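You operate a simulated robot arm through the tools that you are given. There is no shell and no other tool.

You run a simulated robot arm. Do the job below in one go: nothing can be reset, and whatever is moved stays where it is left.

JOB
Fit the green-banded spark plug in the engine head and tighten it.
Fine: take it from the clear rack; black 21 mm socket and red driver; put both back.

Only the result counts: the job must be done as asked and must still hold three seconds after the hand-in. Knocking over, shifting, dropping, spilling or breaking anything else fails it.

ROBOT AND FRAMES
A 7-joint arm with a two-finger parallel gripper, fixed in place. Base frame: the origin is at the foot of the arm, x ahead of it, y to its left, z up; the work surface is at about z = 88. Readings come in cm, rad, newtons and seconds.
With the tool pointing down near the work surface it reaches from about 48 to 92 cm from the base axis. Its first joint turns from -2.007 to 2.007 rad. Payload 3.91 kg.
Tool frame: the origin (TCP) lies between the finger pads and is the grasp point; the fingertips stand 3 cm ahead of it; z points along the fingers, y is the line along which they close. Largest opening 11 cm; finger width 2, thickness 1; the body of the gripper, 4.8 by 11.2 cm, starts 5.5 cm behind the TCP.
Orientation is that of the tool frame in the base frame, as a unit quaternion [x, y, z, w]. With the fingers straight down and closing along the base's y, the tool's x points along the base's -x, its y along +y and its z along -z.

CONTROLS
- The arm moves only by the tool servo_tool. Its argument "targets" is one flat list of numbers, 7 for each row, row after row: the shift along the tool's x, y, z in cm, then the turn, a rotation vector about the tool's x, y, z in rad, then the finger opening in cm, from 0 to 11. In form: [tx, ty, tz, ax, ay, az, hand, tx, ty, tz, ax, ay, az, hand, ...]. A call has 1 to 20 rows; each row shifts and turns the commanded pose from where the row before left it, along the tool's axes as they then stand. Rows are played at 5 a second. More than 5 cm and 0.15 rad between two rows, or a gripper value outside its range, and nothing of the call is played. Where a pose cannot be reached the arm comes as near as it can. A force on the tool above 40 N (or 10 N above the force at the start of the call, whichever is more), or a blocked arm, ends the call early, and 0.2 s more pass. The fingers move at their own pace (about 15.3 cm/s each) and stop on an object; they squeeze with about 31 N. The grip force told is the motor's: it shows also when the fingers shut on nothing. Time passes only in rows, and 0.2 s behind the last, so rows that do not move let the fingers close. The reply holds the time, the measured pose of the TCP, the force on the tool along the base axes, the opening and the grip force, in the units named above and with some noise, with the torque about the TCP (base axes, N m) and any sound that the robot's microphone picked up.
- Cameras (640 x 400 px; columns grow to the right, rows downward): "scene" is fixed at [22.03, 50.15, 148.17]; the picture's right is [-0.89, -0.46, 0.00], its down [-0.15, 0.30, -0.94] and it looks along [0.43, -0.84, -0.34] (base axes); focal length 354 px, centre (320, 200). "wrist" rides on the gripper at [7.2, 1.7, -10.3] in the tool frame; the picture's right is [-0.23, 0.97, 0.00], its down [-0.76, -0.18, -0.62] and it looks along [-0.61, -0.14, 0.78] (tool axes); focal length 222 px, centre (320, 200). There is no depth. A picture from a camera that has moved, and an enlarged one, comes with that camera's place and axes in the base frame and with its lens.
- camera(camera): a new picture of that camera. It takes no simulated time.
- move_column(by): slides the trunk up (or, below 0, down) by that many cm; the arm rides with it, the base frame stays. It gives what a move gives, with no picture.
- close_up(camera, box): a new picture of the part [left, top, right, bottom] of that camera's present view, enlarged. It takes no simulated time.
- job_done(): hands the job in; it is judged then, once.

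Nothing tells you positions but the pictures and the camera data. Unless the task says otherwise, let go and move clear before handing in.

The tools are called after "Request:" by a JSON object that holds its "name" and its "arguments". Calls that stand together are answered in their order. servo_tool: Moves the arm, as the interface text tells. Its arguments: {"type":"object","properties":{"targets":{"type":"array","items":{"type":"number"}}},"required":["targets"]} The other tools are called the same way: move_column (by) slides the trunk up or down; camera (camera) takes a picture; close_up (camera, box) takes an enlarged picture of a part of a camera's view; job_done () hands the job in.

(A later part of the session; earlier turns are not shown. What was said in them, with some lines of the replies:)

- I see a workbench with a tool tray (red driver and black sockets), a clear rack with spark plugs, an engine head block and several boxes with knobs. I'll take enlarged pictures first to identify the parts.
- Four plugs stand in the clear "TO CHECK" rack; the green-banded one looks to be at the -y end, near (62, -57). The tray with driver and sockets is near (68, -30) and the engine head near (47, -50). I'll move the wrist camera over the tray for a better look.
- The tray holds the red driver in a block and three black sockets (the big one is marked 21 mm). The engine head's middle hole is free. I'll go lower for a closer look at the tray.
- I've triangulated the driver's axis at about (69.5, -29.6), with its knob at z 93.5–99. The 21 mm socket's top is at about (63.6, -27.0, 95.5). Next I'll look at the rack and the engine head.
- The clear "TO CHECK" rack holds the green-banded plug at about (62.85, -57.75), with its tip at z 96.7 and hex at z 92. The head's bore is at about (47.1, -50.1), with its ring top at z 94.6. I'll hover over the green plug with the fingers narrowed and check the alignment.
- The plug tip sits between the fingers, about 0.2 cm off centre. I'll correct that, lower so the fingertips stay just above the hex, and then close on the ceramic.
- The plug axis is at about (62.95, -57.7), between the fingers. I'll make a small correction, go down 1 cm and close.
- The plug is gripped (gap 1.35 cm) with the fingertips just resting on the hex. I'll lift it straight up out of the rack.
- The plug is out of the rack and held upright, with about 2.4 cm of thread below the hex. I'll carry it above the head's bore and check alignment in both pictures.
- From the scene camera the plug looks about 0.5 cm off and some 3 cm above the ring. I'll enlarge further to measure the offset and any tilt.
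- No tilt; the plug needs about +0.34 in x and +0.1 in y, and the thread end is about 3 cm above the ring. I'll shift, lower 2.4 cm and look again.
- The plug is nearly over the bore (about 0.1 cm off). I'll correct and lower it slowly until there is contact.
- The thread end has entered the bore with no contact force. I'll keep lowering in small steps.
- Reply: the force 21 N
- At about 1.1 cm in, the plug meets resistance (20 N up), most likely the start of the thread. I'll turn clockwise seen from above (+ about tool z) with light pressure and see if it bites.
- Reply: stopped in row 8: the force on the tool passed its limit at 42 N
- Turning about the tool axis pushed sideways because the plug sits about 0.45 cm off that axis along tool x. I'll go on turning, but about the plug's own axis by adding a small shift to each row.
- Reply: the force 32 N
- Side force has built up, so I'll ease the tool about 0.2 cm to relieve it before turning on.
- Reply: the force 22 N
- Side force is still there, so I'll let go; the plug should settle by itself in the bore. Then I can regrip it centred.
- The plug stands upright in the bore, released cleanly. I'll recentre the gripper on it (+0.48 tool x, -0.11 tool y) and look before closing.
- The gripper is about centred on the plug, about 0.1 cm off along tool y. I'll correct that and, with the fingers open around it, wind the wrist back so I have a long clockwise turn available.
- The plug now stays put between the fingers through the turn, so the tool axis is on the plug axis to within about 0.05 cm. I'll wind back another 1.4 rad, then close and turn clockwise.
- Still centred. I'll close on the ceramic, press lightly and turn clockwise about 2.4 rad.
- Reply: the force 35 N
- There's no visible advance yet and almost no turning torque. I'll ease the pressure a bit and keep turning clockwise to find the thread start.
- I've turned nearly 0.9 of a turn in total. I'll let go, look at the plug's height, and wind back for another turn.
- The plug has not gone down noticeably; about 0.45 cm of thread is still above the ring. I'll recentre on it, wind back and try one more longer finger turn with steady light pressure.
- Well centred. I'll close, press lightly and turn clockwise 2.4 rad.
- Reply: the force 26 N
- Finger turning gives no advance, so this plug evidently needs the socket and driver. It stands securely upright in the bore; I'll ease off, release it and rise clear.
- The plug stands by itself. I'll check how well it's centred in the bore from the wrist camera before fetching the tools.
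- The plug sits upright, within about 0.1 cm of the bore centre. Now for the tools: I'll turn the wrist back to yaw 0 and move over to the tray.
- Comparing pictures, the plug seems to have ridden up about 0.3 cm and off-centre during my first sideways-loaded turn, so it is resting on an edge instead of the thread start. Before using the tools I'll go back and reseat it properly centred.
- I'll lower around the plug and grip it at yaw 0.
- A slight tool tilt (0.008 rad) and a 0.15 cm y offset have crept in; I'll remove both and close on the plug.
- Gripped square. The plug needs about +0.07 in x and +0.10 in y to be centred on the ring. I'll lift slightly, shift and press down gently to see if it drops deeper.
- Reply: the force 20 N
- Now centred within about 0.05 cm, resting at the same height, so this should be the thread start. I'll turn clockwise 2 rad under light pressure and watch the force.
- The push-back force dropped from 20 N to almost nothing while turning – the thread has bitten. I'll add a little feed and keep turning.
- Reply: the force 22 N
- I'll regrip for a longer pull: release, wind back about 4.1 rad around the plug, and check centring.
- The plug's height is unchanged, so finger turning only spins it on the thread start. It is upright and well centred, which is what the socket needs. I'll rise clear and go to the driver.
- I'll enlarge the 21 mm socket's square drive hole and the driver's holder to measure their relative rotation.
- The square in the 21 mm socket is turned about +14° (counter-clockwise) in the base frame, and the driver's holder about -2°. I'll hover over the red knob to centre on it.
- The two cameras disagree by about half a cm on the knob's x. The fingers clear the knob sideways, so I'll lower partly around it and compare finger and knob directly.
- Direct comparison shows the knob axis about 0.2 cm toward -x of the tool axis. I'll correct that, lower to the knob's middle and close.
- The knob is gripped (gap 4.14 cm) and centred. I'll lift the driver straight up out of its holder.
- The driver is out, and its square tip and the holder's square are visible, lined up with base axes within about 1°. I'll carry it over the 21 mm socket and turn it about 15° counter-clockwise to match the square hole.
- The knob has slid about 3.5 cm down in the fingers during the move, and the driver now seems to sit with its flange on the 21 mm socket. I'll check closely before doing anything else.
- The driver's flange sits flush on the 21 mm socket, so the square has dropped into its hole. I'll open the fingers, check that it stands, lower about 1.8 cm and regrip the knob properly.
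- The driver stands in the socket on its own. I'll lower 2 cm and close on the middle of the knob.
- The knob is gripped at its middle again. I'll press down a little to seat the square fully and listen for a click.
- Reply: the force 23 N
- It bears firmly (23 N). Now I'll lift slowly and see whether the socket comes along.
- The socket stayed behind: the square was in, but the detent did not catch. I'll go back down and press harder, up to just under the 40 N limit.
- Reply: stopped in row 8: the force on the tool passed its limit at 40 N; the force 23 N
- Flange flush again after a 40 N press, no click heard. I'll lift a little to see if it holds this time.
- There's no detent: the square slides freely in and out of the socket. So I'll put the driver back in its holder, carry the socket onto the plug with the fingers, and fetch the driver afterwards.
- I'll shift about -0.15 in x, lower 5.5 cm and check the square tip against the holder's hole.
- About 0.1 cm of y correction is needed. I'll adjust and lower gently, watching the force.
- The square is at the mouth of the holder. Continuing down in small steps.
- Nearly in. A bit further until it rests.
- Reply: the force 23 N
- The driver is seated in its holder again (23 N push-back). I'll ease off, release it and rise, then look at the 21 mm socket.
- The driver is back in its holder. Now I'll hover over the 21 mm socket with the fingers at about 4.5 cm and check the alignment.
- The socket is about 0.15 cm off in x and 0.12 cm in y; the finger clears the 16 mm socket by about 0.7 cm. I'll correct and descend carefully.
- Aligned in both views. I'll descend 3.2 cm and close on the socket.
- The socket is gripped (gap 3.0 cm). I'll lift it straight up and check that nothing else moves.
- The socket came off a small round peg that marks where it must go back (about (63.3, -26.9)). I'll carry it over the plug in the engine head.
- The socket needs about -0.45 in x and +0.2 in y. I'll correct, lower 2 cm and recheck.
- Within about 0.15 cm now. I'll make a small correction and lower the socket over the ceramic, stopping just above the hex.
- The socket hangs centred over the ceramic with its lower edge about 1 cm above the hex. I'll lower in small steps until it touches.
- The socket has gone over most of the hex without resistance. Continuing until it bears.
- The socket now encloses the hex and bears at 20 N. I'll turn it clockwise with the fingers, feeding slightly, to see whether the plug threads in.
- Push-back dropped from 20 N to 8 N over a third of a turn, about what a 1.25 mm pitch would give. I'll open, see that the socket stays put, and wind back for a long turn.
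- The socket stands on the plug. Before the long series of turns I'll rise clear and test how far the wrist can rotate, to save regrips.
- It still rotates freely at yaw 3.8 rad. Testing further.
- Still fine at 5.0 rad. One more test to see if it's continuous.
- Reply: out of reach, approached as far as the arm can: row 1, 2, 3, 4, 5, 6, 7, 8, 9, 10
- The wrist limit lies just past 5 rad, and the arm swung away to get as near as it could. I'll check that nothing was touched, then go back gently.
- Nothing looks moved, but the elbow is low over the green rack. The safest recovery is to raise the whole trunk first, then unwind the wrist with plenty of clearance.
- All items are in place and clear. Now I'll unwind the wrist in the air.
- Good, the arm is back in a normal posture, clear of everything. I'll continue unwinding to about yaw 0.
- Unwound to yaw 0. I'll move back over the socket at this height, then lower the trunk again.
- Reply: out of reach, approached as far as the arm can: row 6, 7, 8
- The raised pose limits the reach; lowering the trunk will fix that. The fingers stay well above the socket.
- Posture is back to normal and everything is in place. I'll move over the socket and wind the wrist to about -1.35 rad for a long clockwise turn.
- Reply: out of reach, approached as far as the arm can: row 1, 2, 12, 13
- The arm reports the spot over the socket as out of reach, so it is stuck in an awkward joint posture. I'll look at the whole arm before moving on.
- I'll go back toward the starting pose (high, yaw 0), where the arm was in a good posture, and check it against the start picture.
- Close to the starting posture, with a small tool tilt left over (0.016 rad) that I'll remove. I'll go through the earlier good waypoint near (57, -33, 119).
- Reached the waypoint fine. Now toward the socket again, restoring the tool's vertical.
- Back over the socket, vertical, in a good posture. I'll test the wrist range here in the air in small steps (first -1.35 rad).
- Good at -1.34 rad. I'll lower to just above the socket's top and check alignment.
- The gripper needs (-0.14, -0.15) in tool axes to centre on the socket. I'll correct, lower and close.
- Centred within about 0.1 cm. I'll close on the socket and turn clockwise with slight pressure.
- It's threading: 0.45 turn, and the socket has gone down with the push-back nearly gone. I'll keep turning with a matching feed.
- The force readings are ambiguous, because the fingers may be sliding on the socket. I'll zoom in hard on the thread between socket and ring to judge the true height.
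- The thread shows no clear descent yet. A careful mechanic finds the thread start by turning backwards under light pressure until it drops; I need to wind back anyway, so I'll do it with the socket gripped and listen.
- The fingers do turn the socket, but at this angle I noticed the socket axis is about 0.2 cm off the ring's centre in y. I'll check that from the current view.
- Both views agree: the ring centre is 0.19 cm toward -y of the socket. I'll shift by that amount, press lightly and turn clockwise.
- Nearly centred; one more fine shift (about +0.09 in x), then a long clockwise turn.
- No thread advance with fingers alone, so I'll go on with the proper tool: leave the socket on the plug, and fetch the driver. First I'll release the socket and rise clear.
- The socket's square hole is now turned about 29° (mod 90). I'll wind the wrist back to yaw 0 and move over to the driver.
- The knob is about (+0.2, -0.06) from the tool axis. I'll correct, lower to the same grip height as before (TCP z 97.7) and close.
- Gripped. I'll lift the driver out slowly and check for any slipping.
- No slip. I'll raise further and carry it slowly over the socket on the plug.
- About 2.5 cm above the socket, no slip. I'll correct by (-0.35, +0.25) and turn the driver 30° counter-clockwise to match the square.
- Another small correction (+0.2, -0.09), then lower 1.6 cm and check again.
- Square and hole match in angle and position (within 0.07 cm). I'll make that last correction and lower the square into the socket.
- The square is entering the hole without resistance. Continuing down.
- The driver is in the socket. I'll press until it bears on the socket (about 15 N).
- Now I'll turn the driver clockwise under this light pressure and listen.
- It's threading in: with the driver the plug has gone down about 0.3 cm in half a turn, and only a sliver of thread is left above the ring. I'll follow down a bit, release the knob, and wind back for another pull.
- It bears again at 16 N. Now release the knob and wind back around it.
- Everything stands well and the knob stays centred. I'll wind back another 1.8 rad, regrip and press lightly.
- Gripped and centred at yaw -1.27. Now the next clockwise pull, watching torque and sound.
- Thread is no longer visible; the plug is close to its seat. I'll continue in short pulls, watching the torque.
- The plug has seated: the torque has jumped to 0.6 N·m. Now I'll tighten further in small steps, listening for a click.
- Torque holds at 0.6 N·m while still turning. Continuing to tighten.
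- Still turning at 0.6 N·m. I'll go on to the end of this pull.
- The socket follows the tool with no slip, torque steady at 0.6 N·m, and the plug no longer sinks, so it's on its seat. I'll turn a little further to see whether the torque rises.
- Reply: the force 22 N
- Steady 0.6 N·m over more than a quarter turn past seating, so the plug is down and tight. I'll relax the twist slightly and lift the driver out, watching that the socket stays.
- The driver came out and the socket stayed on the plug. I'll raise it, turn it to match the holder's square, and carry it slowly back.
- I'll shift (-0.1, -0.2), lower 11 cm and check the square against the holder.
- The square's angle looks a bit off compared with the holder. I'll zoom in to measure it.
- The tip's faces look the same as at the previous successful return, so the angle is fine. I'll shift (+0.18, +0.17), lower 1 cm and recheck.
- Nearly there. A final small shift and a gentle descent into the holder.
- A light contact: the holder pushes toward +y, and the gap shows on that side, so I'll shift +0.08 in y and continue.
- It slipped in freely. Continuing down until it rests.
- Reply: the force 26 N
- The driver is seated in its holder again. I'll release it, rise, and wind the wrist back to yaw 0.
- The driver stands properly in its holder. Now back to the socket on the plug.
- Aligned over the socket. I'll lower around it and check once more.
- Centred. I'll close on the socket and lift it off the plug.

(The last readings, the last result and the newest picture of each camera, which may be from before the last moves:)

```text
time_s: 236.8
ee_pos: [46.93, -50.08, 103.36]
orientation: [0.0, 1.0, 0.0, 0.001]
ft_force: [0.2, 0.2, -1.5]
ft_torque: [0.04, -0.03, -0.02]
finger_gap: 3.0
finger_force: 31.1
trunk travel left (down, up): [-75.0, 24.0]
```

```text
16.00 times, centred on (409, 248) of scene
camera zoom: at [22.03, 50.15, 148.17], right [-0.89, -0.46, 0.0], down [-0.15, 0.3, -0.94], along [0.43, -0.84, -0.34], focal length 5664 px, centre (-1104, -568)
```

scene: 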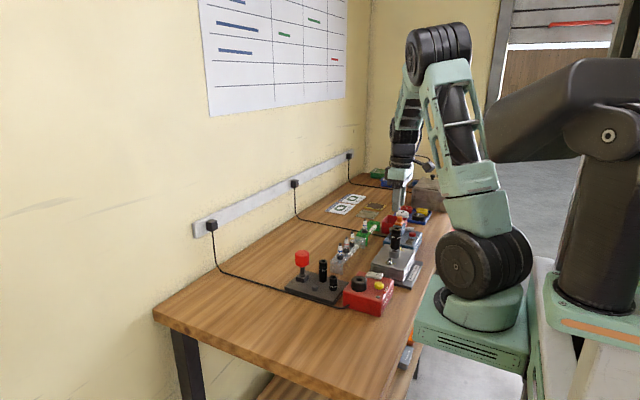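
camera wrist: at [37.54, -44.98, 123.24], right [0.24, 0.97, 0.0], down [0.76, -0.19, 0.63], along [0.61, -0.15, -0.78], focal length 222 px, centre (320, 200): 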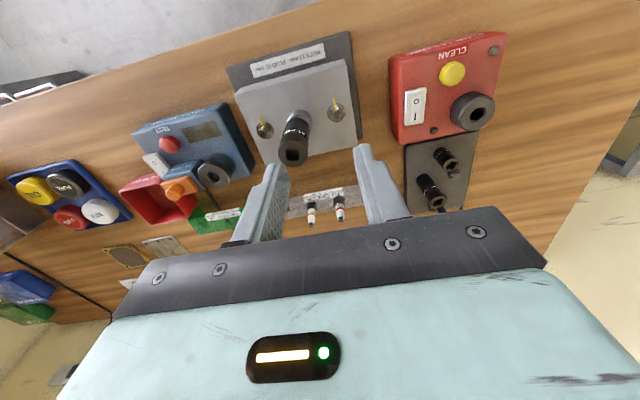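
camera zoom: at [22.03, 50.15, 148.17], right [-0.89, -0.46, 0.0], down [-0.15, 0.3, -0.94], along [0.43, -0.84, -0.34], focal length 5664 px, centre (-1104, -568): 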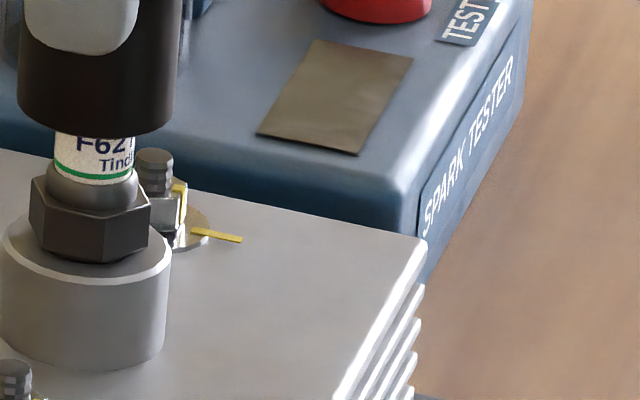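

The plug is now fully seated with its hex down on the ring. I'll lift the socket clear and carry it back to its peg.

Request:
{"name": "servo_tool", "arguments": {"targets": [0, 0, -2, 0, 0, 0, 2, 0, 0, -2, 0, 0, 0, 2, 0, 0, -2, 0, 0, 0, 2, -2.035, 2.896, 0, 0, 0, 0, 2, -2.035, 2.896, 0, 0, 0, 0, 2, -2.035, 2.896, 0, 0, 0, 0, 2, -2.035, 2.896, 0, 0, 0, 0, 2, -2.035, 2.896, 0, 0, 0, 0, 2, -2.035, 2.896, 0, 0, 0, 0, 2, -2.035, 2.896, 0, 0, 0, 0, 2, -2.035, 2.896, 0, 0, 0, 0, 2, 0, 0, 0, 0, 0, 0, 2]}}

Request:
{"name": "close_up", "arguments": {"camera": "scene", "box": [285, 210, 345, 300]}}

Request:
{"name": "close_up", "arguments": {"camera": "wrist", "box": [240, 60, 400, 200]}}

Request:
{"name": "close_up", "arguments": {"camera": "scene", "box": [395, 225, 425, 260]}}

```text
time_s: 239.4
ee_pos: [63.36, -26.59, 109.15]
orientation: [0.0, 1.0, 0.0, 0.0]
ft_force: [0.3, 0.4, -0.6]
ft_torque: [0.04, -0.03, -0.04]
finger_gap: 3.01
finger_force: 30.9
trunk travel left (down, up): [-75.0, 24.0]
```

```text
4.44 times, centred on (315, 255) of scene
camera zoom: at [22.03, 50.15, 148.17], right [-0.89, -0.46, 0.0], down [-0.15, 0.3, -0.94], along [0.43, -0.84, -0.34], focal length 1574 px, centre (342, -44)
```

zoom: 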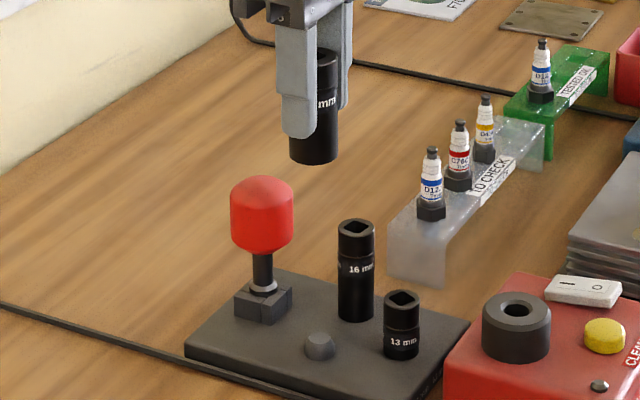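

```text
2.86 times, centred on (320, 130) of wrist
camera zoom: at [56.22, -25.01, 119.52], right [0.23, 0.97, 0.0], down [0.76, -0.18, 0.62], along [0.61, -0.14, -0.78], focal length 635 px, centre (320, 400)
```

zoom: 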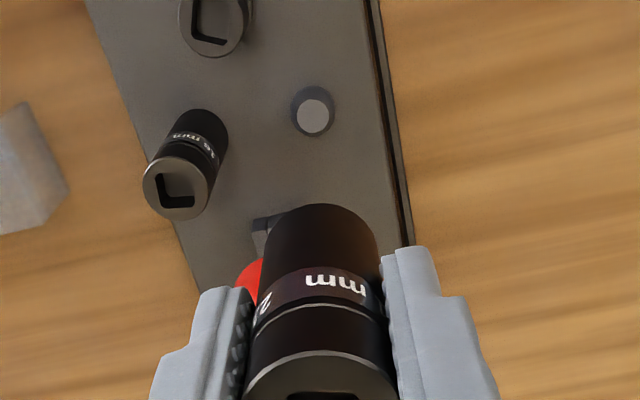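

```text
11.43 times, centred on (410, 242) of scene
camera zoom: at [22.03, 50.15, 148.17], right [-0.89, -0.46, 0.0], down [-0.15, 0.3, -0.94], along [0.43, -0.84, -0.34], focal length 4046 px, centre (-709, -286)
```

zoom: 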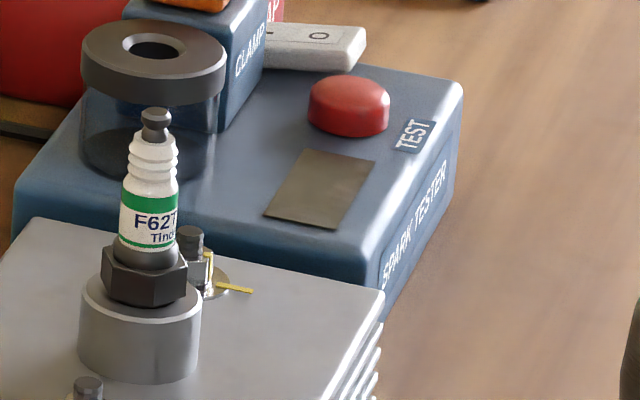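

The plug sits squarely on the ring. I'll correct by (-0.2, -0.15) and lower the socket toward its peg.

Request:
{"name": "servo_tool", "arguments": {"targets": [0.2, -0.15, 0, 0, 0, 0, 2, 0, 0, 2.2, 0, 0, 0, 2, 0, 0, 2.2, 0, 0, 0, 2, 0, 0, 2.2, 0, 0, 0, 2, 0, 0, 2, 0, 0, 0, 2, 0, 0, 2, 0, 0, 0, 2, 0, 0, 0, 0, 0, 0, 2]}}

Request:
{"name": "close_up", "arguments": {"camera": "scene", "box": [298, 250, 334, 295]}}

Request:
{"name": "close_up", "arguments": {"camera": "wrist", "box": [260, 60, 380, 180]}}

```text
time_s: 241.0
ee_pos: [63.04, -27.02, 98.52]
orientation: [-0.001, 1.0, 0.0, 0.001]
ft_force: [0.1, -0.7, -1.2]
ft_torque: [0.03, -0.01, 0.01]
finger_gap: 2.99
finger_force: 31.0
trunk travel left (down, up): [-75.0, 24.0]
```

```text
8.89 times, centred on (316, 272) of scene
camera zoom: at [22.03, 50.15, 148.17], right [-0.89, -0.46, 0.0], down [-0.15, 0.3, -0.94], along [0.43, -0.84, -0.34], focal length 3147 px, centre (356, -444)
```

zoom: 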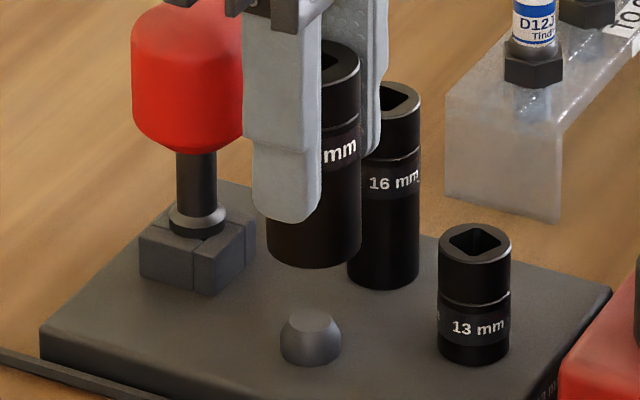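

```text
3.33 times, centred on (320, 120) of wrist
camera zoom: at [56.01, -25.56, 108.97], right [0.23, 0.97, 0.0], down [0.76, -0.18, 0.62], along [0.61, -0.14, -0.78], focal length 740 px, centre (320, 467)
```

zoom: 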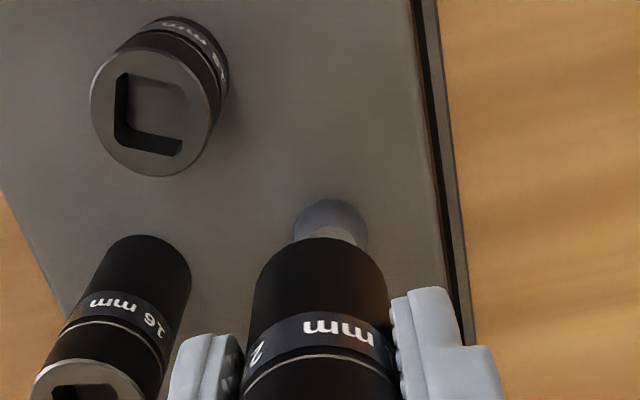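

The peg lies about +0.3 in y from the socket axis. I'll correct, lower a bit and recheck.

Request:
{"name": "servo_tool", "arguments": {"targets": [0, 0.28, 0, 0, 0, 0, 2, 0, 0, 0.6, 0, 0, 0, 2, 0, 0, 0.6, 0, 0, 0, 2, 0, 0, 0, 0, 0, 0, 2]}}

Request:
{"name": "close_up", "arguments": {"camera": "scene", "box": [298, 250, 334, 295]}}

Request:
{"name": "close_up", "arguments": {"camera": "wrist", "box": [260, 60, 380, 180]}}

```text
time_s: 242.0
ee_pos: [63.05, -26.71, 97.49]
orientation: [-0.001, 1.0, 0.0, 0.001]
ft_force: [0.0, 0.2, -2.0]
ft_torque: [-0.02, 0.0, 0.0]
finger_gap: 3.0
finger_force: 30.9
trunk travel left (down, up): [-75.0, 24.0]
```

```text
8.89 times, centred on (316, 272) of scene
camera zoom: at [22.03, 50.15, 148.17], right [-0.89, -0.46, 0.0], down [-0.15, 0.3, -0.94], along [0.43, -0.84, -0.34], focal length 3147 px, centre (356, -444)
```

zoom: 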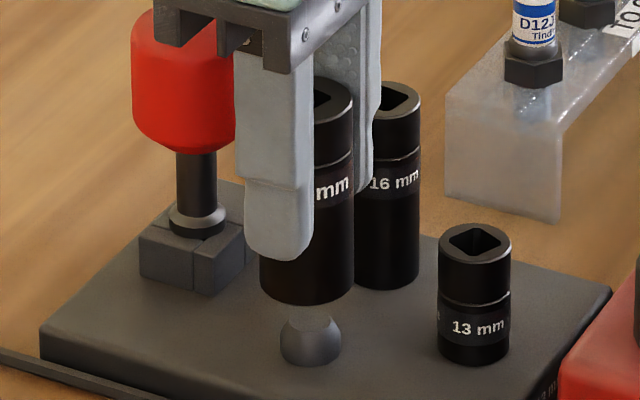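

```text
3.33 times, centred on (320, 120) of wrist
camera zoom: at [56.02, -25.06, 107.91], right [0.23, 0.97, 0.0], down [0.76, -0.18, 0.62], along [0.61, -0.14, -0.78], focal length 740 px, centre (320, 467)
```

zoom: 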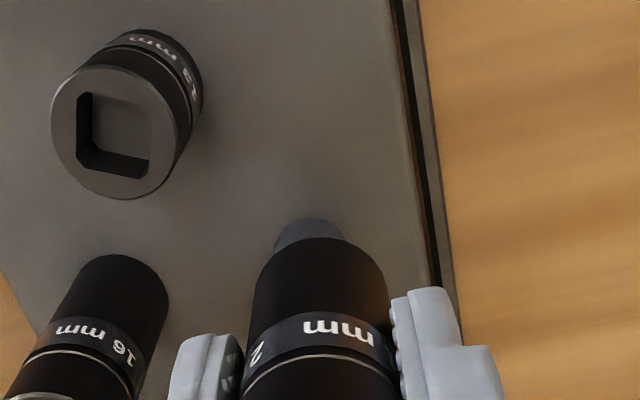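

The offset has flipped sign, so the arm may not have settled in that earlier view. I'll hold still a moment and look again.

Request:
{"name": "servo_tool", "arguments": {"targets": [0, 0, 0, 0, 0, 0, 2, 0, 0, 0, 0, 0, 0, 2, 0, 0, 0, 0, 0, 0, 2]}}

Request:
{"name": "close_up", "arguments": {"camera": "scene", "box": [298, 250, 334, 295]}}

Request:
{"name": "close_up", "arguments": {"camera": "wrist", "box": [260, 60, 380, 180]}}

```text
time_s: 242.8
ee_pos: [63.21, -26.61, 97.44]
orientation: [-0.001, 1.0, 0.001, 0.001]
ft_force: [0.0, -1.0, -2.9]
ft_torque: [0.01, -0.01, 0.0]
finger_gap: 3.01
finger_force: 30.5
trunk travel left (down, up): [-75.0, 24.0]
```

```text
8.89 times, centred on (316, 272) of scene
camera zoom: at [22.03, 50.15, 148.17], right [-0.89, -0.46, 0.0], down [-0.15, 0.3, -0.94], along [0.43, -0.84, -0.34], focal length 3147 px, centre (356, -444)
```

zoom: 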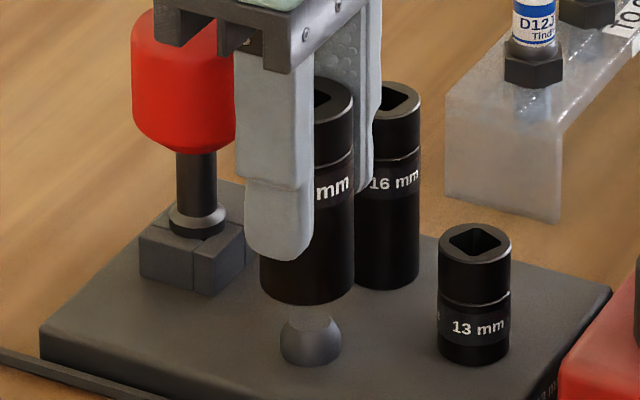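

```text
3.33 times, centred on (320, 120) of wrist
camera zoom: at [56.02, -25.07, 107.91], right [0.23, 0.97, 0.0], down [0.76, -0.18, 0.62], along [0.61, -0.14, -0.78], focal length 740 px, centre (320, 467)
```

zoom: 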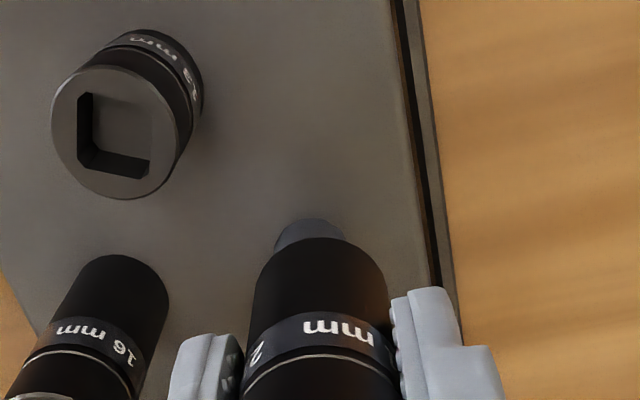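

Settled now: the peg is about -0.25 in y from the socket axis. I'll correct and let it settle before looking.

Request:
{"name": "servo_tool", "arguments": {"targets": [-0.02, -0.22, 0, 0, 0, 0, 2, 0, 0, 0, 0, 0, 0, 2, 0, 0, 0, 0, 0, 0, 2, 0, 0, 0, 0, 0, 0, 2]}}

Request:
{"name": "close_up", "arguments": {"camera": "scene", "box": [298, 250, 334, 295]}}

Request:
{"name": "close_up", "arguments": {"camera": "wrist", "box": [260, 60, 380, 180]}}

```text
time_s: 243.8
ee_pos: [63.18, -26.93, 97.57]
orientation: [0.0, 1.0, 0.0, 0.001]
ft_force: [0.1, 0.8, -1.7]
ft_torque: [0.0, 0.03, -0.03]
finger_gap: 3.0
finger_force: 30.9
trunk travel left (down, up): [-75.0, 24.0]
```

```text
8.89 times, centred on (316, 272) of scene
camera zoom: at [22.03, 50.15, 148.17], right [-0.89, -0.46, 0.0], down [-0.15, 0.3, -0.94], along [0.43, -0.84, -0.34], focal length 3147 px, centre (356, -444)
```

zoom: 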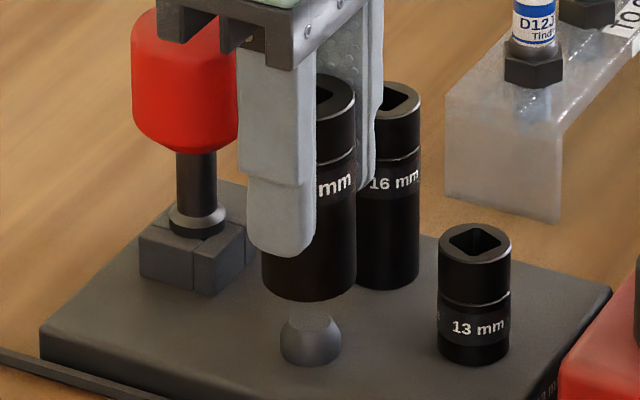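

```text
3.33 times, centred on (320, 120) of wrist
camera zoom: at [56.07, -25.31, 107.88], right [0.23, 0.97, 0.0], down [0.76, -0.18, 0.62], along [0.61, -0.14, -0.78], focal length 740 px, centre (320, 467)
```

zoom: 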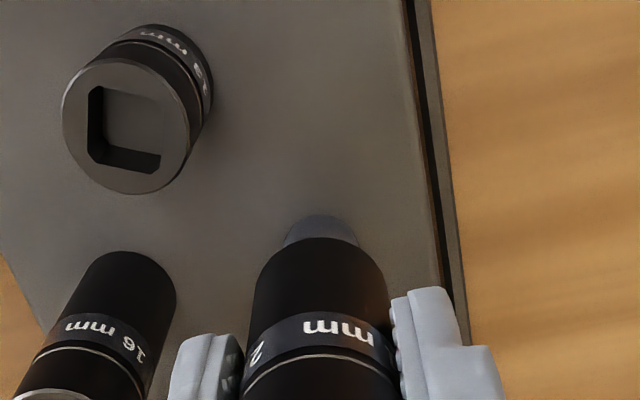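

Centred on the peg in both views. Lowering gently.

Request:
{"name": "servo_tool", "arguments": {"targets": [0, 0, 0.4, 0, 0, 0, 2, 0, 0, 0.4, 0, 0, 0, 2, 0, 0, 0.3, 0, 0, 0, 2, 0, 0, 0.3, 0, 0, 0, 2, 0, 0, 0.2, 0, 0, 0, 2, 0, 0, 0, 0, 0, 0, 2]}}

Request:
{"name": "close_up", "arguments": {"camera": "scene", "box": [298, 250, 334, 295]}}

```text
time_s: 245.2
ee_pos: [63.09, -26.86, 95.93]
orientation: [-0.001, 1.0, 0.0, 0.0]
ft_force: [-0.6, -0.6, -1.5]
ft_torque: [0.0, -0.01, 0.0]
finger_gap: 3.0
finger_force: 30.9
trunk travel left (down, up): [-75.0, 24.0]
```

```text
8.89 times, centred on (316, 272) of scene
camera zoom: at [22.03, 50.15, 148.17], right [-0.89, -0.46, 0.0], down [-0.15, 0.3, -0.94], along [0.43, -0.84, -0.34], focal length 3147 px, centre (356, -444)
```

zoom: 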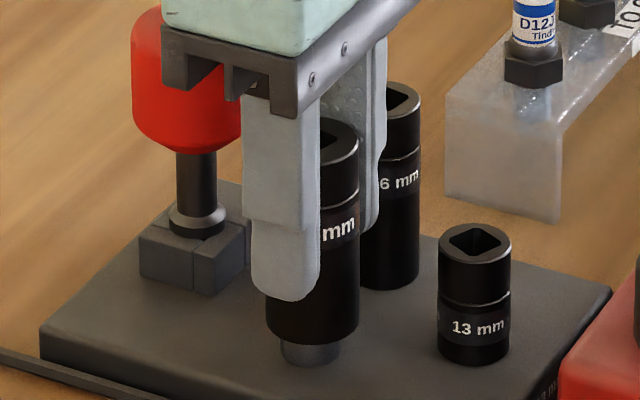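

Request:
{"name": "servo_tool", "arguments": {"targets": [0, 0, 0.2, 0, 0, 0, 2, 0, 0, 0.2, 0, 0, 0, 2, 0, 0, 0.2, 0, 0, 0, 2, 0, 0, 0.15, 0, 0, 0, 2, 0, 0, 0.1, 0, 0, 0, 2, 0, 0, 0, 0, 0, 0, 2]}}

Request:
{"name": "close_up", "arguments": {"camera": "scene", "box": [298, 250, 334, 295]}}

```text
time_s: 246.6
ee_pos: [63.29, -26.86, 95.24]
orientation: [-0.001, 1.0, -0.001, 0.002]
ft_force: [-0.1, -1.3, -1.5]
ft_torque: [0.0, 0.02, 0.03]
finger_gap: 3.0
finger_force: 31.2
trunk travel left (down, up): [-75.0, 24.0]
```

```text
8.89 times, centred on (316, 272) of scene
camera zoom: at [22.03, 50.15, 148.17], right [-0.89, -0.46, 0.0], down [-0.15, 0.3, -0.94], along [0.43, -0.84, -0.34], focal length 3147 px, centre (356, -444)
```

zoom: 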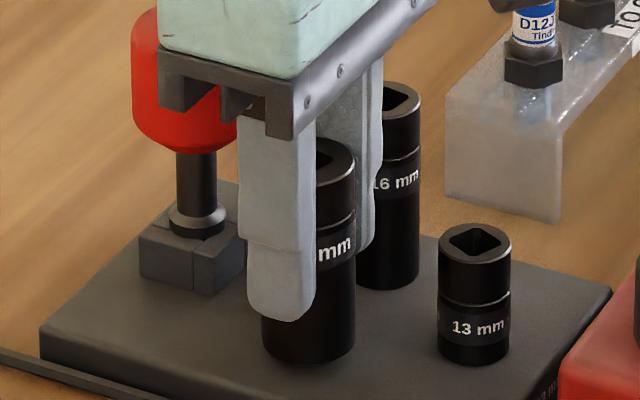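

Request:
{"name": "servo_tool", "arguments": {"targets": [0, 0, 0.1, 0, 0, 0, 2, 0, 0, 0.1, 0, 0, 0, 2, 0, 0, 0.08, 0, 0, 0, 2, 0, 0, 0.06, 0, 0, 0, 2, 0, 0, 0, 0, 0, 0, 2]}}

Request:
{"name": "close_up", "arguments": {"camera": "scene", "box": [298, 250, 334, 295]}}

```text
time_s: 247.8
ee_pos: [63.34, -26.87, 94.71]
orientation: [0.0, 1.0, 0.0, 0.001]
ft_force: [0.7, 0.6, -1.9]
ft_torque: [0.0, 0.0, -0.01]
finger_gap: 2.99
finger_force: 31.3
trunk travel left (down, up): [-75.0, 24.0]
```

```text
8.89 times, centred on (316, 272) of scene
camera zoom: at [22.03, 50.15, 148.17], right [-0.89, -0.46, 0.0], down [-0.15, 0.3, -0.94], along [0.43, -0.84, -0.34], focal length 3147 px, centre (356, -444)
```

zoom: 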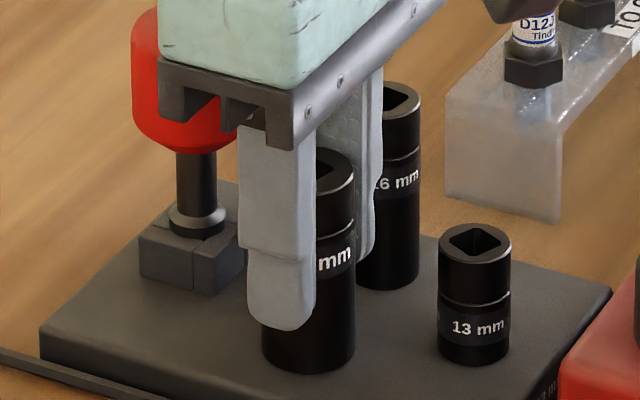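

Request:
{"name": "servo_tool", "arguments": {"targets": [0, 0, 0.06, 0, 0, 0, 2, 0, 0, 0.06, 0, 0, 0, 2, 0, 0, 0, 0, 0, 0, 2]}}

```text
time_s: 248.6
ee_pos: [63.29, -26.98, 94.85]
orientation: [-0.001, 1.0, 0.0, 0.002]
ft_force: [-2.8, 1.6, 19.3]
ft_torque: [0.19, -0.18, -0.03]
finger_gap: 3.0
finger_force: 31.3
trunk travel left (down, up): [-75.0, 24.0]
```

The socket is down on the tray (19 N). I'll ease off, open to 4.5 cm and rise straight up.

Request:
{"name": "servo_tool", "arguments": {"targets": [0, 0, -0.1, 0, 0, 0, 2, 0, 0, 0, 0, 0, 0, 4.5, 0, 0, 0, 0, 0, 0, 4.5, 0, 0, -1.5, 0, 0, 0, 4.5, 0, 0, -2.5, 0, 0, 0, 4.5, 0, 0, -3, 0, 0, 0, 4.5, 0, 0, -3, 0, 0, 0, 4.5, 0, 0, -3, 0, 0, 0, 4.5, 0, 0, 0, 0, 0, 0, 4.5]}}

Request:
{"name": "close_up", "arguments": {"camera": "scene", "box": [285, 235, 345, 310]}}

Request:
{"name": "camera", "arguments": {"camera": "wrist"}}

Request:
{"name": "camera", "arguments": {"camera": "scene"}}

```text
time_s: 250.6
ee_pos: [62.99, -27.0, 107.87]
orientation: [-0.001, 1.0, 0.0, 0.001]
ft_force: [0.1, 0.6, 0.6]
ft_torque: [0.0, -0.01, -0.05]
finger_gap: 4.51
finger_force: 0.0
trunk travel left (down, up): [-75.0, 24.0]
```

```text
5.33 times, centred on (315, 272) of scene
camera zoom: at [22.03, 50.15, 148.17], right [-0.89, -0.46, 0.0], down [-0.15, 0.3, -0.94], along [0.43, -0.84, -0.34], focal length 1888 px, centre (347, -187)
```

zoom: 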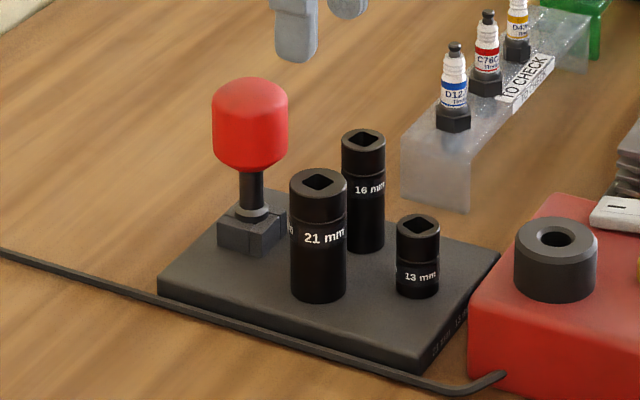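

```text
taken
camera wrist: at [55.92, -25.32, 118.14], right [0.23, 0.97, 0.0], down [0.76, -0.18, 0.62], along [0.61, -0.14, -0.78], focal length 222 px, centre (320, 200)
```

wrist: 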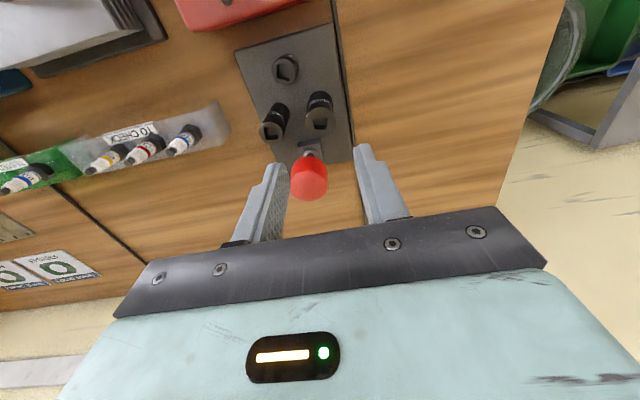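

```text
taken
```

scene: 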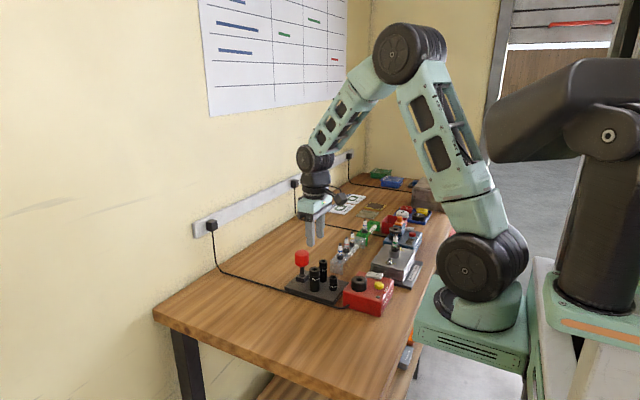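

Both tools are back where they started. I'll rise a little more and take a last look at the plug, nuts and racks.

Request:
{"name": "servo_tool", "arguments": {"targets": [1, 0, -3, 0, 0, 0, 6, 1, 0, -3, 0, 0, 0, 8, 0, 0, 0, 0, 0, 0, 8, 0, 0, 0, 0, 0, 0, 8]}}

Request:
{"name": "close_up", "arguments": {"camera": "scene", "box": [335, 190, 445, 285]}}

Request:
{"name": "close_up", "arguments": {"camera": "scene", "box": [395, 230, 420, 260]}}

Request:
{"name": "close_up", "arguments": {"camera": "scene", "box": [320, 160, 470, 260]}}

```text
time_s: 251.6
ee_pos: [61.25, -26.8, 113.53]
orientation: [0.0, 1.0, 0.0, 0.001]
ft_force: [0.3, 0.7, 0.2]
ft_torque: [-0.02, -0.03, 0.0]
finger_gap: 8.02
finger_force: 0.0
trunk travel left (down, up): [-75.0, 24.0]
```

```text
4.21 times, centred on (390, 238) of scene
camera zoom: at [22.03, 50.15, 148.17], right [-0.89, -0.46, 0.0], down [-0.15, 0.3, -0.94], along [0.43, -0.84, -0.34], focal length 1491 px, centre (25, 42)
```

zoom: 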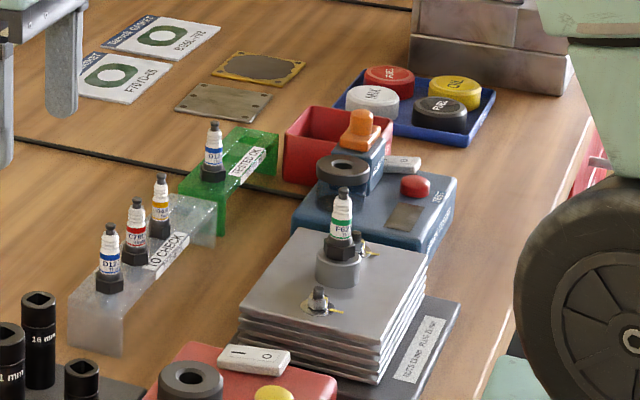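

```text
13.33 times, centred on (408, 245) of scene
camera zoom: at [22.03, 50.15, 148.17], right [-0.89, -0.46, 0.0], down [-0.15, 0.3, -0.94], along [0.43, -0.84, -0.34], focal length 4720 px, centre (-847, -400)
```

zoom: 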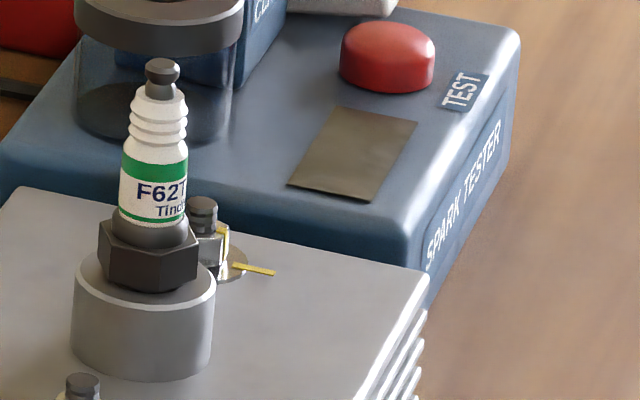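

```text
4.00 times, centred on (395, 210) of scene
camera zoom: at [22.03, 50.15, 148.17], right [-0.89, -0.46, 0.0], down [-0.15, 0.3, -0.94], along [0.43, -0.84, -0.34], focal length 1416 px, centre (20, 160)
```

zoom: 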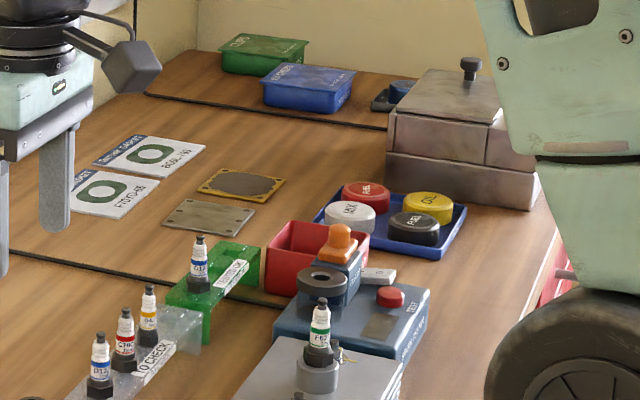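

The green-banded plug is seated in the engine head and tightened. The driver and 21 mm socket are back in the tray, the other plugs, nuts and boxes look unmoved, and the arm is clear. I'm handing the job in.

Request:
{"name": "job_done", "arguments": {}}

```text
The job is handed in.
```

The green-banded plug is fitted in the engine head with its hex down on the ring. I tightened it with the 21 mm socket and the red driver, and both are back in the tray.

- **Tightness:** After the plug seated, I turned it more than 60° further at a steady 0.6 N·m. I heard no click and had no torque figure to check against, so I can't confirm it meets a particular setting.
- **Starting the thread:** Turning by hand didn't start the thread, either with the fingers on the plug or on the socket. It only went in once the driver was in the socket.
- **Arm swing:** While testing how far the wrist turns, the arm hit its limit and its elbow swung low over the "TESTED OK" rack. I raised the trunk to clear it. Pictures taken then and at the end show nothing moved.
- **Everything else:** The other plugs, the nuts and their yellow marks, and the boxes look as they did at the start. The arm is clear of the bench.
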